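You operate a simulated robot arm through the tools that you are given. There is no shell and no other tool. Be economical: measure what you need, move in short steps, check, and stop when the job is done.

Carry out the task below with a simulated robot arm. There is one attempt and no reset: what you move stays moved.

TASK
Put two of the thick green packers from the top of the board stack on the teal panel.

It is judged by the outcome, as a careful person would: the job done as asked, and still so three seconds after it is handed in. It fails if anything else is knocked over, pushed out of place, dropped, spilled or broken.

THE ROBOT
A 6-joint arm with a two-finger parallel gripper, fixed in place. Base frame: the origin is at the foot of the arm, x ahead of it, y to its left, z up; the work surface is at about z = 780. Lengths are in mm, angles in rad, forces in N, time in s.
With the tool pointing down near the work surface it reaches from about 260 to 680 mm from the base axis. Its first joint turns from -1.152 to 1.152 rad. Payload 2.9 kg.
Tool frame: the origin (TCP) lies between the finger pads and is the grasp point; the fingertips stand 30 mm ahead of it; z points along the fingers, y is the line along which they close. The gripper opens to 110 mm. The fingers are 20 mm wide and 10 mm thick; the gripper's body (48 by 112 mm) begins 55 mm behind the TCP.
Orientation is told as [roll, pitch, yaw] about the base's x, y, z axes, in that order, counted from this pose: with the fingers straight down and closing along the base's y, the tool's x points along the base's -x, its y along +y and its z along -z.

THE INTERFACE
- The arm moves only by the tool nudge_tool. Its argument "commands" is a list of rows, each a list of 7 numbers: the shift along the base's x, y, z in units of 30 mm (1.0 is 30 mm), then the turn, a rotation vector about the base's x, y, z in units of 4 degrees (1.0 is 4 degrees), then the finger opening in mm, from 0 to 110. In form: [[tx, ty, tz, wx, wy, wz, grip], ...]. A call has 1 to 12 rows; each row shifts and turns the commanded pose from where the row before left it. A call with a number of a shift or a turn outside -1 to 1 is refused whole. A row lasts 0.2 s, in which the tool goes at most 50 mm and 0.15 rad; a call with a longer step from one row to the next is refused whole, and so is a gripper value outside its range. A pose out of reach is approached as far as the arm can. The call stops where the force on the tool passes 40 N (or 10 N more than at its start, if that is more) or the arm is blocked; 0.2 s more then pass. The fingers move at their own pace (about 108 mm/s each) and stop on an object; they squeeze with about 25 N. The grip force told is the motor's: it shows also when the fingers shut on nothing. Time passes only in rows, and 0.2 s behind the last, so rows that do not move let the fingers close. It gives the time, the measured TCP pose, the force on the tool (base axes), the opening and the grip force at its end, in the units of the frame above (readings bear some noise), and new pictures: "show" is both (left out), scene, wrist or none.
- Cameras (640 x 400 px; columns grow to the right, rows downward): "scene" is fixed at [63.3, 426.5, 1394.1]; the picture's right is [-0.89, -0.46, 0.00], its down [-0.22, 0.43, -0.87] and it looks along [0.40, -0.78, -0.49] (base axes); focal length 328 px, centre (320, 200). "wrist" rides on the gripper at [-36, 0, -57] in the tool frame; the picture's right is [0.00, -1.00, 0.00], its down [0.97, 0.00, -0.24] and it looks along [0.24, 0.00, 0.97] (tool axes); focal length 218 px, centre (320, 200).
- probe_pixels(camera, pixels): for up to 12 pixels [column, row] of the newest picture of that camera ("zoom" is the newest enlarged one), the place [x, y, z] in the base frame of the surface seen there, good to about 2 mm, but the place of the scene camera against the robot may be out by one fixed shift of up to 12 mm in any direction. No time passes.
- close_up(camera, box): a new picture of the part [left, top, right, bottom] of that camera's present view, enlarged. No time passes.
- sign_off(): hands the job in; it is judged then, once.

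Work in short steps. Measure before you move; look again where a grasp or a placing could have gone wrong, and mend it. You have 60 turns and 120 pictures in all, the two below and enlarged ones among them. Open the gripper and draw the arm clear of the work before you hand the job in, unless the task says otherwise; then end with one line.

The tools are called after "Emit:" by a JSON object that holds its "fn" and its "kwargs". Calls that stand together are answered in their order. nudge_tool: Moves the arm, as the interface text tells. Its arguments: {"type":"object","properties":{"commands":{"type":"array"},"show":{"type":"string","enum":["both","scene","wrist","none"]}},"required":["commands"]} The other tools are called the same way: probe_pixels (camera, pixels) gives the place of the surface under pixels of a picture; close_up (camera, box) takes an enlarged picture of a part of a camera's view; sign_off () hands the job in.

At the start:

```text
time_s: 0.0
ee_pos: [374.4, -369.4, 1036.3]
ee_rot: [0.001, -0.002, 0.0]
wrist_force: [0.2, 1.7, 0.8]
opening: 109.8
grip_force: 0.1
```

scene: 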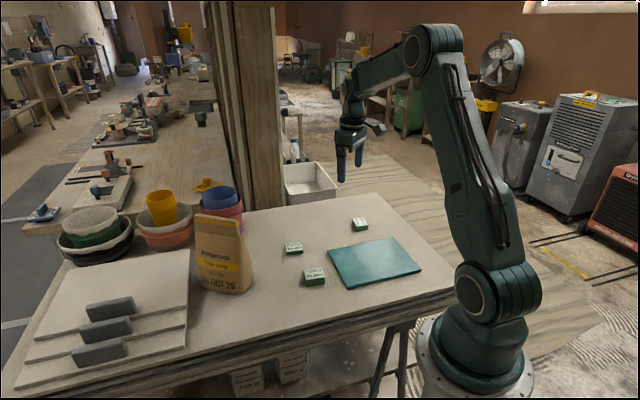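
wrist: 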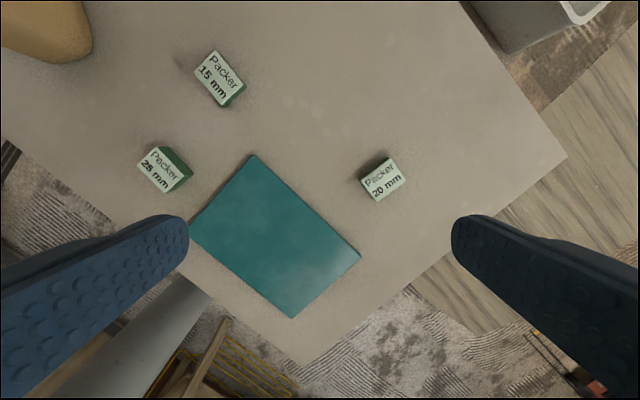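

The pictures show three green packers around the teal panel. I'll zoom in to read them and measure.

Emit:
{"fn": "close_up", "kwargs": {"camera": "wrist", "box": [120, 30, 440, 230]}}

Emit:
{"fn": "close_up", "kwargs": {"camera": "scene", "box": [240, 190, 440, 315]}}

Emit:
{"fn": "probe_pixels", "kwargs": {"camera": "wrist", "pixels": [[218, 77], [165, 170], [381, 182], [252, 155], [360, 256], [292, 317], [190, 218], [275, 235], [300, 130], [240, 88], [185, 172]]}}

Emit:
{"fn": "close_up", "kwargs": {"camera": "scene", "box": [0, 180, 260, 400]}}

```text
2.00 times, centred on (280, 130) of wrist
```

zoom: 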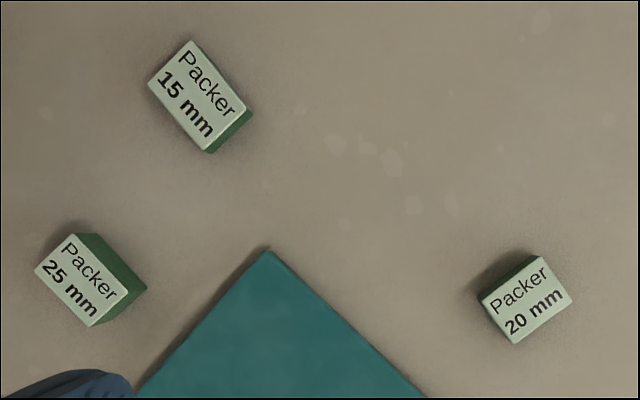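

```text
3.20 times, centred on (340, 252) of scene
```

zoom: 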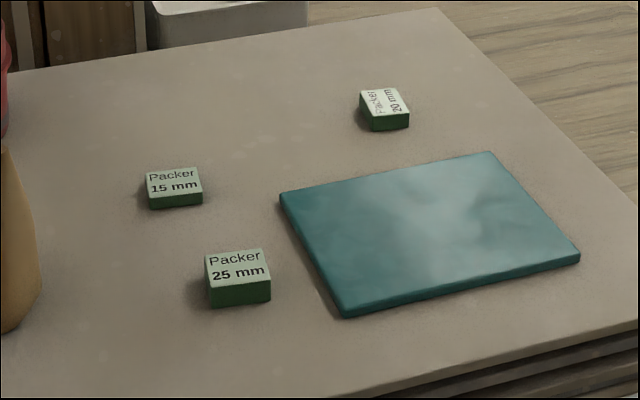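

```text
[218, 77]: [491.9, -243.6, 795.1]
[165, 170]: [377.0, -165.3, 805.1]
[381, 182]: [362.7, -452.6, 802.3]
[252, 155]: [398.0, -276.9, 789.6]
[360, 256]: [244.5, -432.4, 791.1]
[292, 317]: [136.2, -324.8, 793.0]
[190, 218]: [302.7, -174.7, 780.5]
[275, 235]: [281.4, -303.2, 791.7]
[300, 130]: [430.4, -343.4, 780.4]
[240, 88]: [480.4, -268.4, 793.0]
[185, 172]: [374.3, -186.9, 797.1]
```

```text
1.82 times, centred on (130, 290) of scene
```

zoom: 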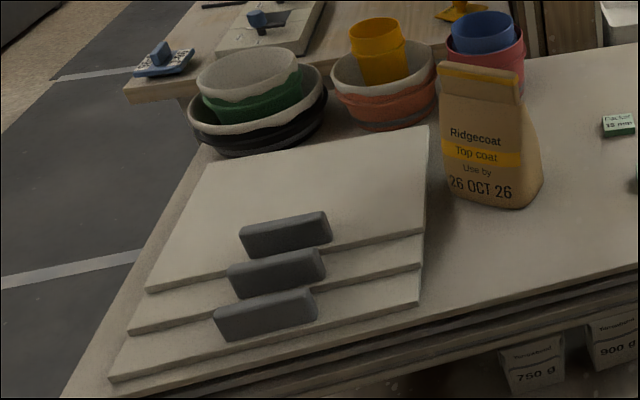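

The 25 mm and 20 mm packers are the thick ones, so I'll take those and leave the 15 mm. First I hover over the 25 mm packer at about (377,-165), yawed about +43° so the fingers close across its short side.

Emit:
{"fn": "nudge_tool", "kwargs": {"commands": [[0, 0.62, -0.3, 0, 0, 0.98, 110], [0, 0.62, -0.3, 0, 0, 0.98, 110], [0, 0.62, -0.3, 0, 0, 0.98, 110], [0, 0.62, -0.3, 0, 0, 0.98, 110], [0, 0.62, -0.3, 0, 0, 0.98, 110], [0, 0.62, -0.3, 0, 0, 0.98, 110], [0, 0.62, -0.3, 0, 0, 0.98, 110], [0, 0.62, -0.3, 0, 0, 0.98, 110], [0, 0.62, -0.3, 0, 0, 0.98, 110], [0, 0.62, -0.3, 0, 0, 0.98, 110], [0, 0.62, -0.3, 0, 0, 0.98, 110]]}}

```text
time_s: 2.4
ee_pos: [372.0, -165.0, 936.0]
ee_rot: [0.0, 0.001, 0.754]
wrist_force: [-0.6, -0.2, 0.0]
opening: 109.7
grip_force: 0.1
```

scene: 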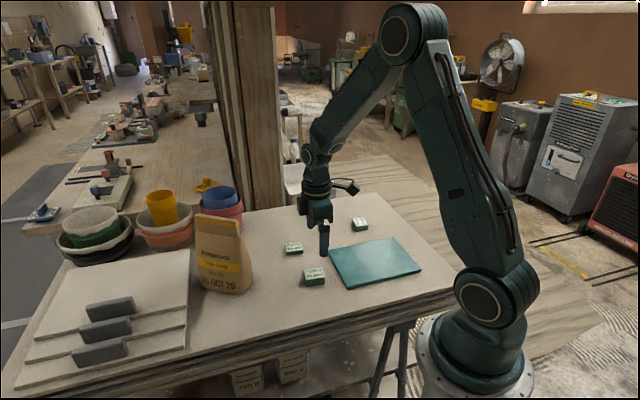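
wrist: 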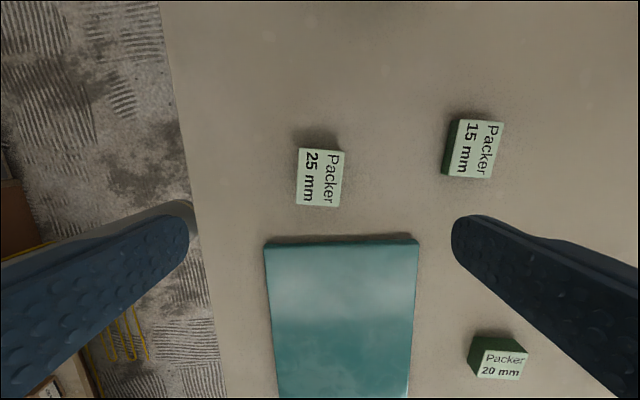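

The 25 mm packer shows at (320,178), nearly square to the fingers. I probe its corners.

Emit:
{"fn": "probe_pixels", "kwargs": {"camera": "wrist", "pixels": [[320, 178], [302, 152], [342, 155], [298, 203], [336, 204], [265, 246], [417, 243], [498, 365], [485, 371], [340, 320], [300, 320]]}}

```text
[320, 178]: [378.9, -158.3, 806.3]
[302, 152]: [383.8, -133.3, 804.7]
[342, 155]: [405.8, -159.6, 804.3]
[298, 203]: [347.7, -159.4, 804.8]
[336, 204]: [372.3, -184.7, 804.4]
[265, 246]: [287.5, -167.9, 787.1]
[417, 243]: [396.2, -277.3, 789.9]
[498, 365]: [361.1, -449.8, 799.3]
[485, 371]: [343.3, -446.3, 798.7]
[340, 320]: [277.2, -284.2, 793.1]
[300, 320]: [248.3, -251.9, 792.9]
```

Packer centre is about (377.5,-159.5), top z≈805, yaw about 38.7°. I correct and go down to TCP z 816.

Emit:
{"fn": "nudge_tool", "kwargs": {"commands": [[0.18, 0.18, -0.3, 0, 0, -0.6, 80], [0, 0, -0.7, 0, 0, -0.52, 80], [0, 0, -0.8, 0, 0, 0, 80], [0, 0, -0.8, 0, 0, 0, 80], [0, 0, -0.7, 0, 0, 0, 80], [0, 0, -0.4, 0, 0, 0, 80], [0, 0, -0.3, 0, 0, 0, 80]], "show": "wrist"}}

```text
time_s: 4.0
ee_pos: [379.7, -160.4, 816.9]
ee_rot: [0.0, 0.0, 0.674]
wrist_force: [0.4, -0.8, 0.4]
opening: 80.1
grip_force: 0.0
```

wrist: 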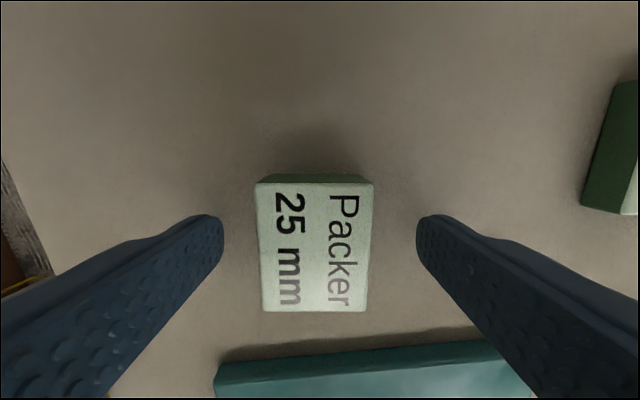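

The packer sits between the fingers and well aligned. I close and lift.

Emit:
{"fn": "nudge_tool", "kwargs": {"commands": [[0, 0, 0, 0, 0, 0, 20], [0, 0, 0, 0, 0, 0, 20], [0, 0, 0, 0, 0, 0, 20], [0, 0, 0.4, 0, 0, 0, 20], [0, 0, 0.8, 0, 0, 0, 20], [0, 0, 0.8, 0, 0, 0, 20]], "show": "wrist"}}

```text
time_s: 5.4
ee_pos: [378.8, -159.8, 876.8]
ee_rot: [-0.001, -0.001, 0.674]
wrist_force: [-0.3, 0.1, -1.2]
opening: 39.2
grip_force: 25.4
```

wrist: 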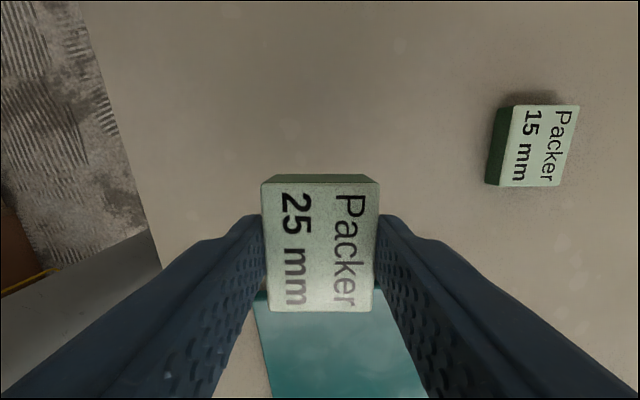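

The 25 mm packer is held (opening 39). I carry it over the teal panel to about (305,-261) and lower to just above it.

Emit:
{"fn": "nudge_tool", "kwargs": {"commands": [[-0.49, -0.674, 0, 0, 0, 0, 20], [-0.49, -0.674, 0, 0, 0, 0, 20], [-0.49, -0.674, 0, 0, 0, 0, 20], [-0.49, -0.674, 0, 0, 0, 0, 20], [-0.49, -0.674, 0, 0, 0, 0, 20], [0, 0, -0.5, 0, 0, 0, 20], [0, 0, -0.5, 0, 0, 0, 20], [0, 0, -0.3, 0, 0, 0, 20], [0, 0, 0, 0, 0, 0, 20]]}}

```text
time_s: 7.4
ee_pos: [305.1, -261.5, 839.9]
ee_rot: [0.0, 0.0, 0.673]
wrist_force: [-0.4, 0.6, -0.9]
opening: 38.7
grip_force: 25.3
```

scene: 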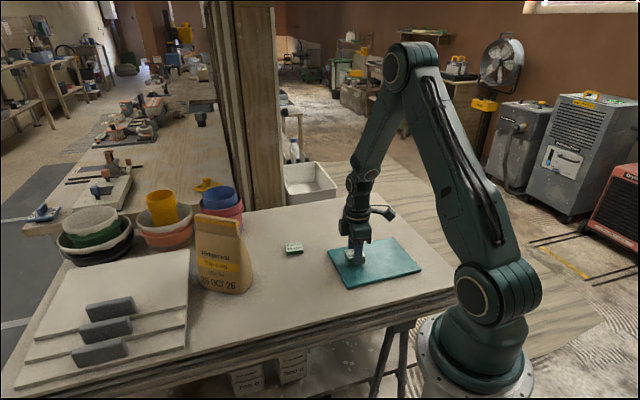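
wrist: 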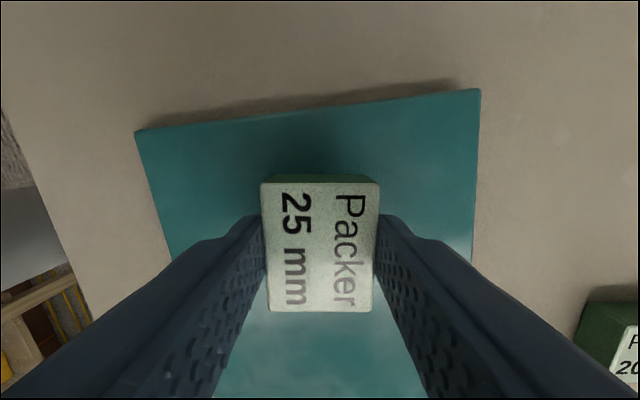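

The packer is well inside the panel's outline. I lower in small steps until contact.

Emit:
{"fn": "nudge_tool", "kwargs": {"commands": [[0, 0, -0.2, 0, 0, 0, 20], [0, 0, -0.1, 0, 0, 0, 20], [0, 0, -0.05, 0, 0, 0, 20], [0, 0, 0, 0, 0, 0, 20]], "show": "none"}}

```text
time_s: 8.4
ee_pos: [305.9, -260.6, 828.8]
ee_rot: [-0.003, 0.001, 0.672]
wrist_force: [-5.3, -0.2, 20.4]
opening: 39.0
grip_force: 24.8
```

Upward force of 20 N shows contact with the panel. I release and rise.

Emit:
{"fn": "nudge_tool", "kwargs": {"commands": [[0, 0, 0, 0, 0, 0, 60], [0, 0, 0, 0, 0, 0, 80], [0, 0, 0.5, 0, 0, 0, 80], [0, 0, 1, 0, 0, 0, 80], [0, 0, 1, 0, 0, 0, 80], [0, 0, 1, 0, 0, 0, 80]]}}

```text
time_s: 9.8
ee_pos: [306.1, -260.7, 932.3]
ee_rot: [-0.001, 0.001, 0.674]
wrist_force: [0.6, 0.1, -0.6]
opening: 80.0
grip_force: 0.1
```

scene: 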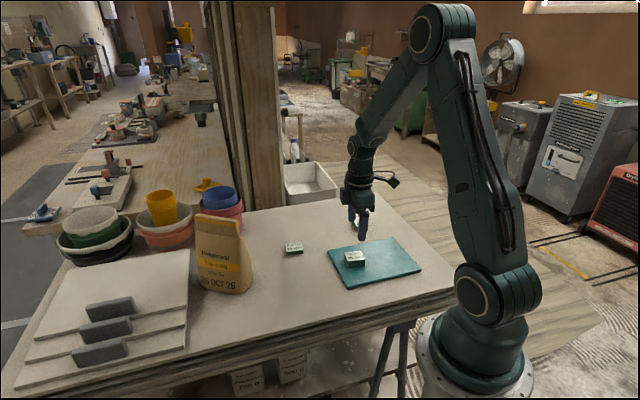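
wrist: 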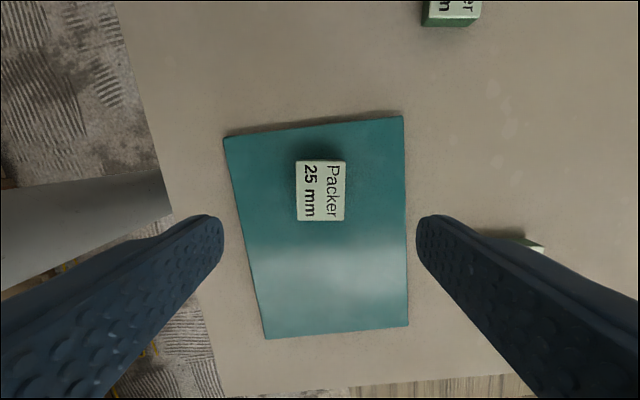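

The 25 mm packer rests on the panel. Now I go over the 20 mm packer near (361,-450); the current yaw suits gripping its long side.

Emit:
{"fn": "nudge_tool", "kwargs": {"commands": [[0.25, -0.9, 0, 0, 0, 0, 110], [0.25, -0.9, 0, 0, 0, 0, 110], [0.25, -0.9, 0, 0, 0, 0, 110], [0.25, -0.9, 0, 0, 0, 0, 110], [0.25, -0.9, 0, 0, 0, 0, 110], [0.25, -0.9, 0, 0, 0, 0, 110], [0.25, -0.9, 0, 0, 0, 0, 110]], "show": "wrist"}}

```text
time_s: 11.4
ee_pos: [357.8, -449.1, 932.9]
ee_rot: [-0.001, 0.001, 0.675]
wrist_force: [0.3, -0.5, 0.4]
opening: 109.7
grip_force: 0.0
```

wrist: 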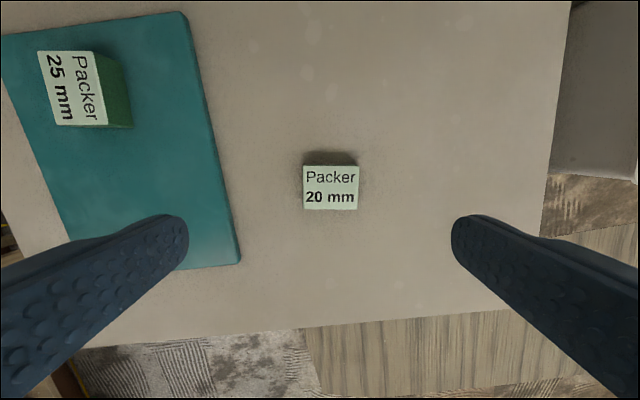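

Emit:
{"fn": "probe_pixels", "kwargs": {"camera": "wrist", "pixels": [[331, 188], [306, 169], [356, 169], [306, 207], [354, 207], [188, 80], [236, 240], [270, 190]]}}

```text
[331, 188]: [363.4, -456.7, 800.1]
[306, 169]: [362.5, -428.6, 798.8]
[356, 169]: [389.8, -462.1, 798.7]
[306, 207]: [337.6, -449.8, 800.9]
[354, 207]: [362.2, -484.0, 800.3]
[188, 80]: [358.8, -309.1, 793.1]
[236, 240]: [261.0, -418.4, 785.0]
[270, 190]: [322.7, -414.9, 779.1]
```

Packer centre is (363,-456), top z≈800, yaw 37.5°. I align and go down with a 90 mm opening.

Emit:
{"fn": "nudge_tool", "kwargs": {"commands": [[0.17, -0.23, -0.3, 0, 0, -0.3, 90], [0, 0, -0.8, 0, 0, 0, 90], [0, 0, -0.8, 0, 0, 0, 90], [0, 0, -0.8, 0, 0, 0, 90], [0, 0, -0.6, 0, 0, 0, 90], [0, 0, -0.4, 0, 0, 0, 90], [0, 0, -0.2, 0, 0, 0, 90]], "show": "wrist"}}

```text
time_s: 13.0
ee_pos: [363.4, -457.4, 815.5]
ee_rot: [-0.001, 0.001, 0.652]
wrist_force: [0.5, -0.1, -0.2]
opening: 89.9
grip_force: 0.1
```

wrist: 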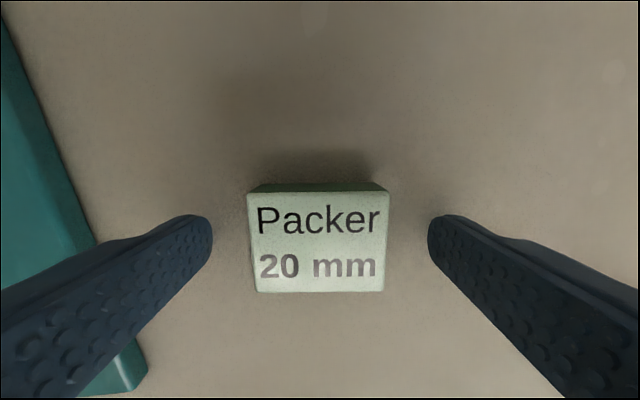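

Centred; I close and lift.

Emit:
{"fn": "nudge_tool", "kwargs": {"commands": [[0, 0, 0, 0, 0, 0, 35], [0, 0, 0, 0, 0, 0, 35], [0, 0, 0, 0, 0, 0, 35], [0, 0, 0.4, 0, 0, 0, 35], [0, 0, 1, 0, 0, 0, 35], [0, 0, 1, 0, 0, 0, 35], [0, 0, 0.5, 0, 0, 0, 35]], "show": "wrist"}}

```text
time_s: 14.6
ee_pos: [364.3, -457.3, 903.2]
ee_rot: [-0.001, 0.0, 0.653]
wrist_force: [0.6, -1.0, -1.1]
opening: 49.0
grip_force: 25.3
```

wrist: 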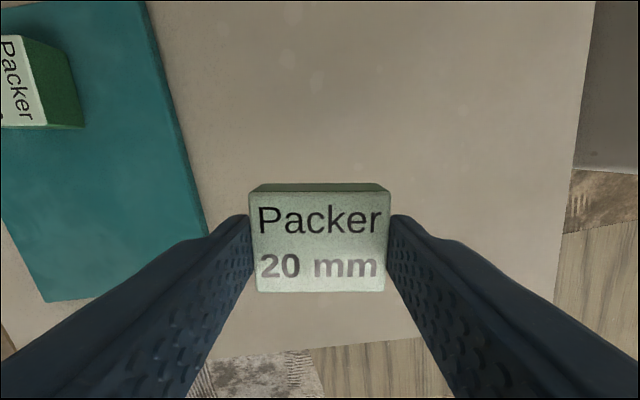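

Held (opening 49). I carry it to about (232,-335) on the panel, about 105 mm from the other packer, and lower to just above.

Emit:
{"fn": "nudge_tool", "kwargs": {"commands": [[-0.73, 0.68, 0, 0, 0, 0, 35], [-0.73, 0.68, 0, 0, 0, 0, 35], [-0.73, 0.68, 0, 0, 0, 0, 35], [-0.73, 0.68, 0, 0, 0, 0, 35], [-0.73, 0.68, 0, 0, 0, 0, 35], [-0.73, 0.68, 0, 0, 0, 0, 35], [0, 0, -0.8, 0, 0, 0, 35], [0, 0, -0.8, 0, 0, 0, 35], [0, 0, -0.5, 0, 0, 0, 35], [0, 0, 0, 0, 0, 0, 35]]}}

```text
time_s: 16.8
ee_pos: [232.7, -333.7, 839.9]
ee_rot: [0.001, -0.002, 0.652]
wrist_force: [-0.1, -1.2, -1.1]
opening: 48.9
grip_force: 25.3
```

scene: 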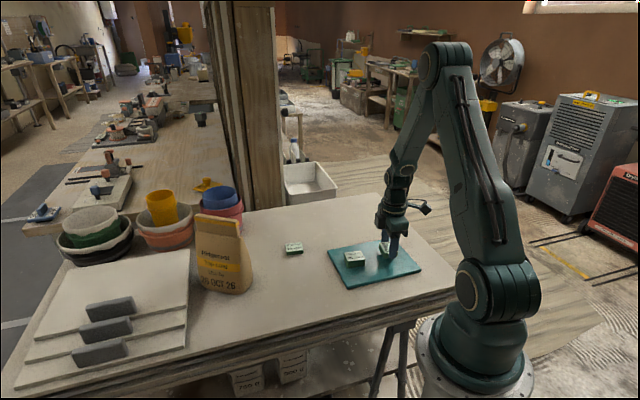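
wrist: 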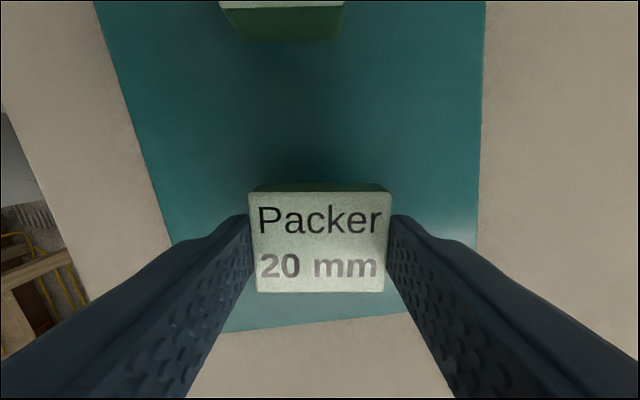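

I check the margin to the panel's far edge before setting down.

Emit:
{"fn": "probe_pixels", "kwargs": {"camera": "wrist", "pixels": [[240, 325], [320, 318], [400, 308], [320, 288], [320, 100]]}}

```text
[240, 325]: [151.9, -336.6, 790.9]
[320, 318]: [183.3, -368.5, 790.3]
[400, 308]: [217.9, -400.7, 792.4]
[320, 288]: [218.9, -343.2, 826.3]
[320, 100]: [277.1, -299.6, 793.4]
```

Its near edge (219,-343) is about 40 mm inside the panel edge (183,-368). I lower gently to contact.

Emit:
{"fn": "nudge_tool", "kwargs": {"commands": [[0, 0, -0.23, 0, 0, 0, 35], [0, 0, -0.1, 0, 0, 0, 35], [0, 0, -0.05, 0, 0, 0, 35], [0, 0, 0, 0, 0, 0, 35]], "show": "none"}}

```text
time_s: 17.8
ee_pos: [232.4, -334.1, 828.3]
ee_rot: [0.0, 0.0, 0.654]
wrist_force: [0.2, -0.5, 0.3]
opening: 48.6
grip_force: 25.1
```

Emit:
{"fn": "nudge_tool", "kwargs": {"commands": [[0, 0, -0.05, 0, 0, 0, 35], [0, 0, 0, 0, 0, 0, 35]], "show": "none"}}

```text
time_s: 18.4
ee_pos: [231.6, -333.9, 827.0]
ee_rot: [0.001, -0.001, 0.656]
wrist_force: [-1.0, 4.0, 12.0]
opening: 48.7
grip_force: 24.6
```

Contact at 12 N. I release, rise, and draw back to the side.

Emit:
{"fn": "nudge_tool", "kwargs": {"commands": [[0, 0, 0, 0, 0, 0, 70], [0, 0, 0, 0, 0, 0, 85], [0, 0, 0.4, 0, 0, 0, 85], [0, 0, 1, 0, 0, 0, 85], [0, 0, 1, 0, 0, 0, 85], [0, 0, 1, 0, 0, 0, 85], [0.8, -0.5, 1, 0, 0, 0, 85], [0.8, -0.5, 1, 0, 0, 0, 85], [0.8, -0.5, 1, 0, 0, 0, 85], [0.8, -0.5, 0.5, 0, 0, 0, 85], [0, 0, 0, 0, 0, 0, 85]]}}

```text
time_s: 20.8
ee_pos: [326.5, -392.8, 1033.4]
ee_rot: [0.0, 0.002, 0.653]
wrist_force: [0.0, 0.0, 0.1]
opening: 85.0
grip_force: 0.0
```

scene: 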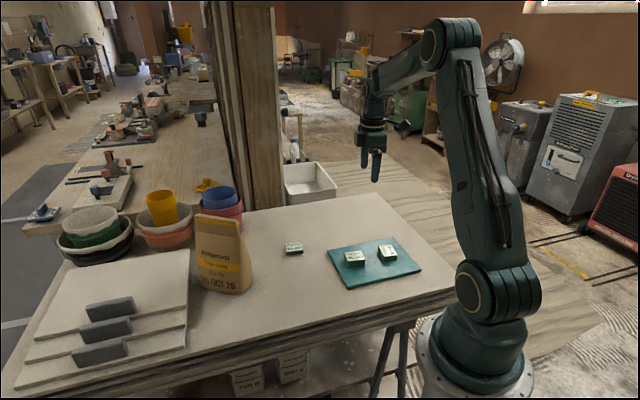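
wrist: 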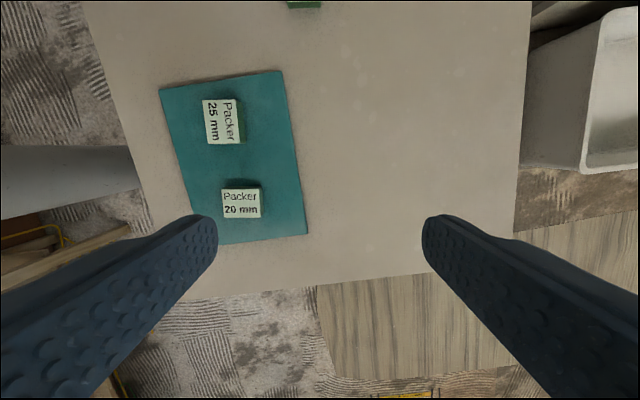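

Both packers lie flat on the panel, which has not moved. The 15 mm packer is untouched and the arm is clear, so I hand in.

Emit:
{"fn": "sign_off", "kwargs": {}}

```text
The job is handed in.
```

The two thickest green packers, 25 mm and 20 mm, are now lying flat on the teal panel; the 15 mm packer was left where it was and nothing else was disturbed.
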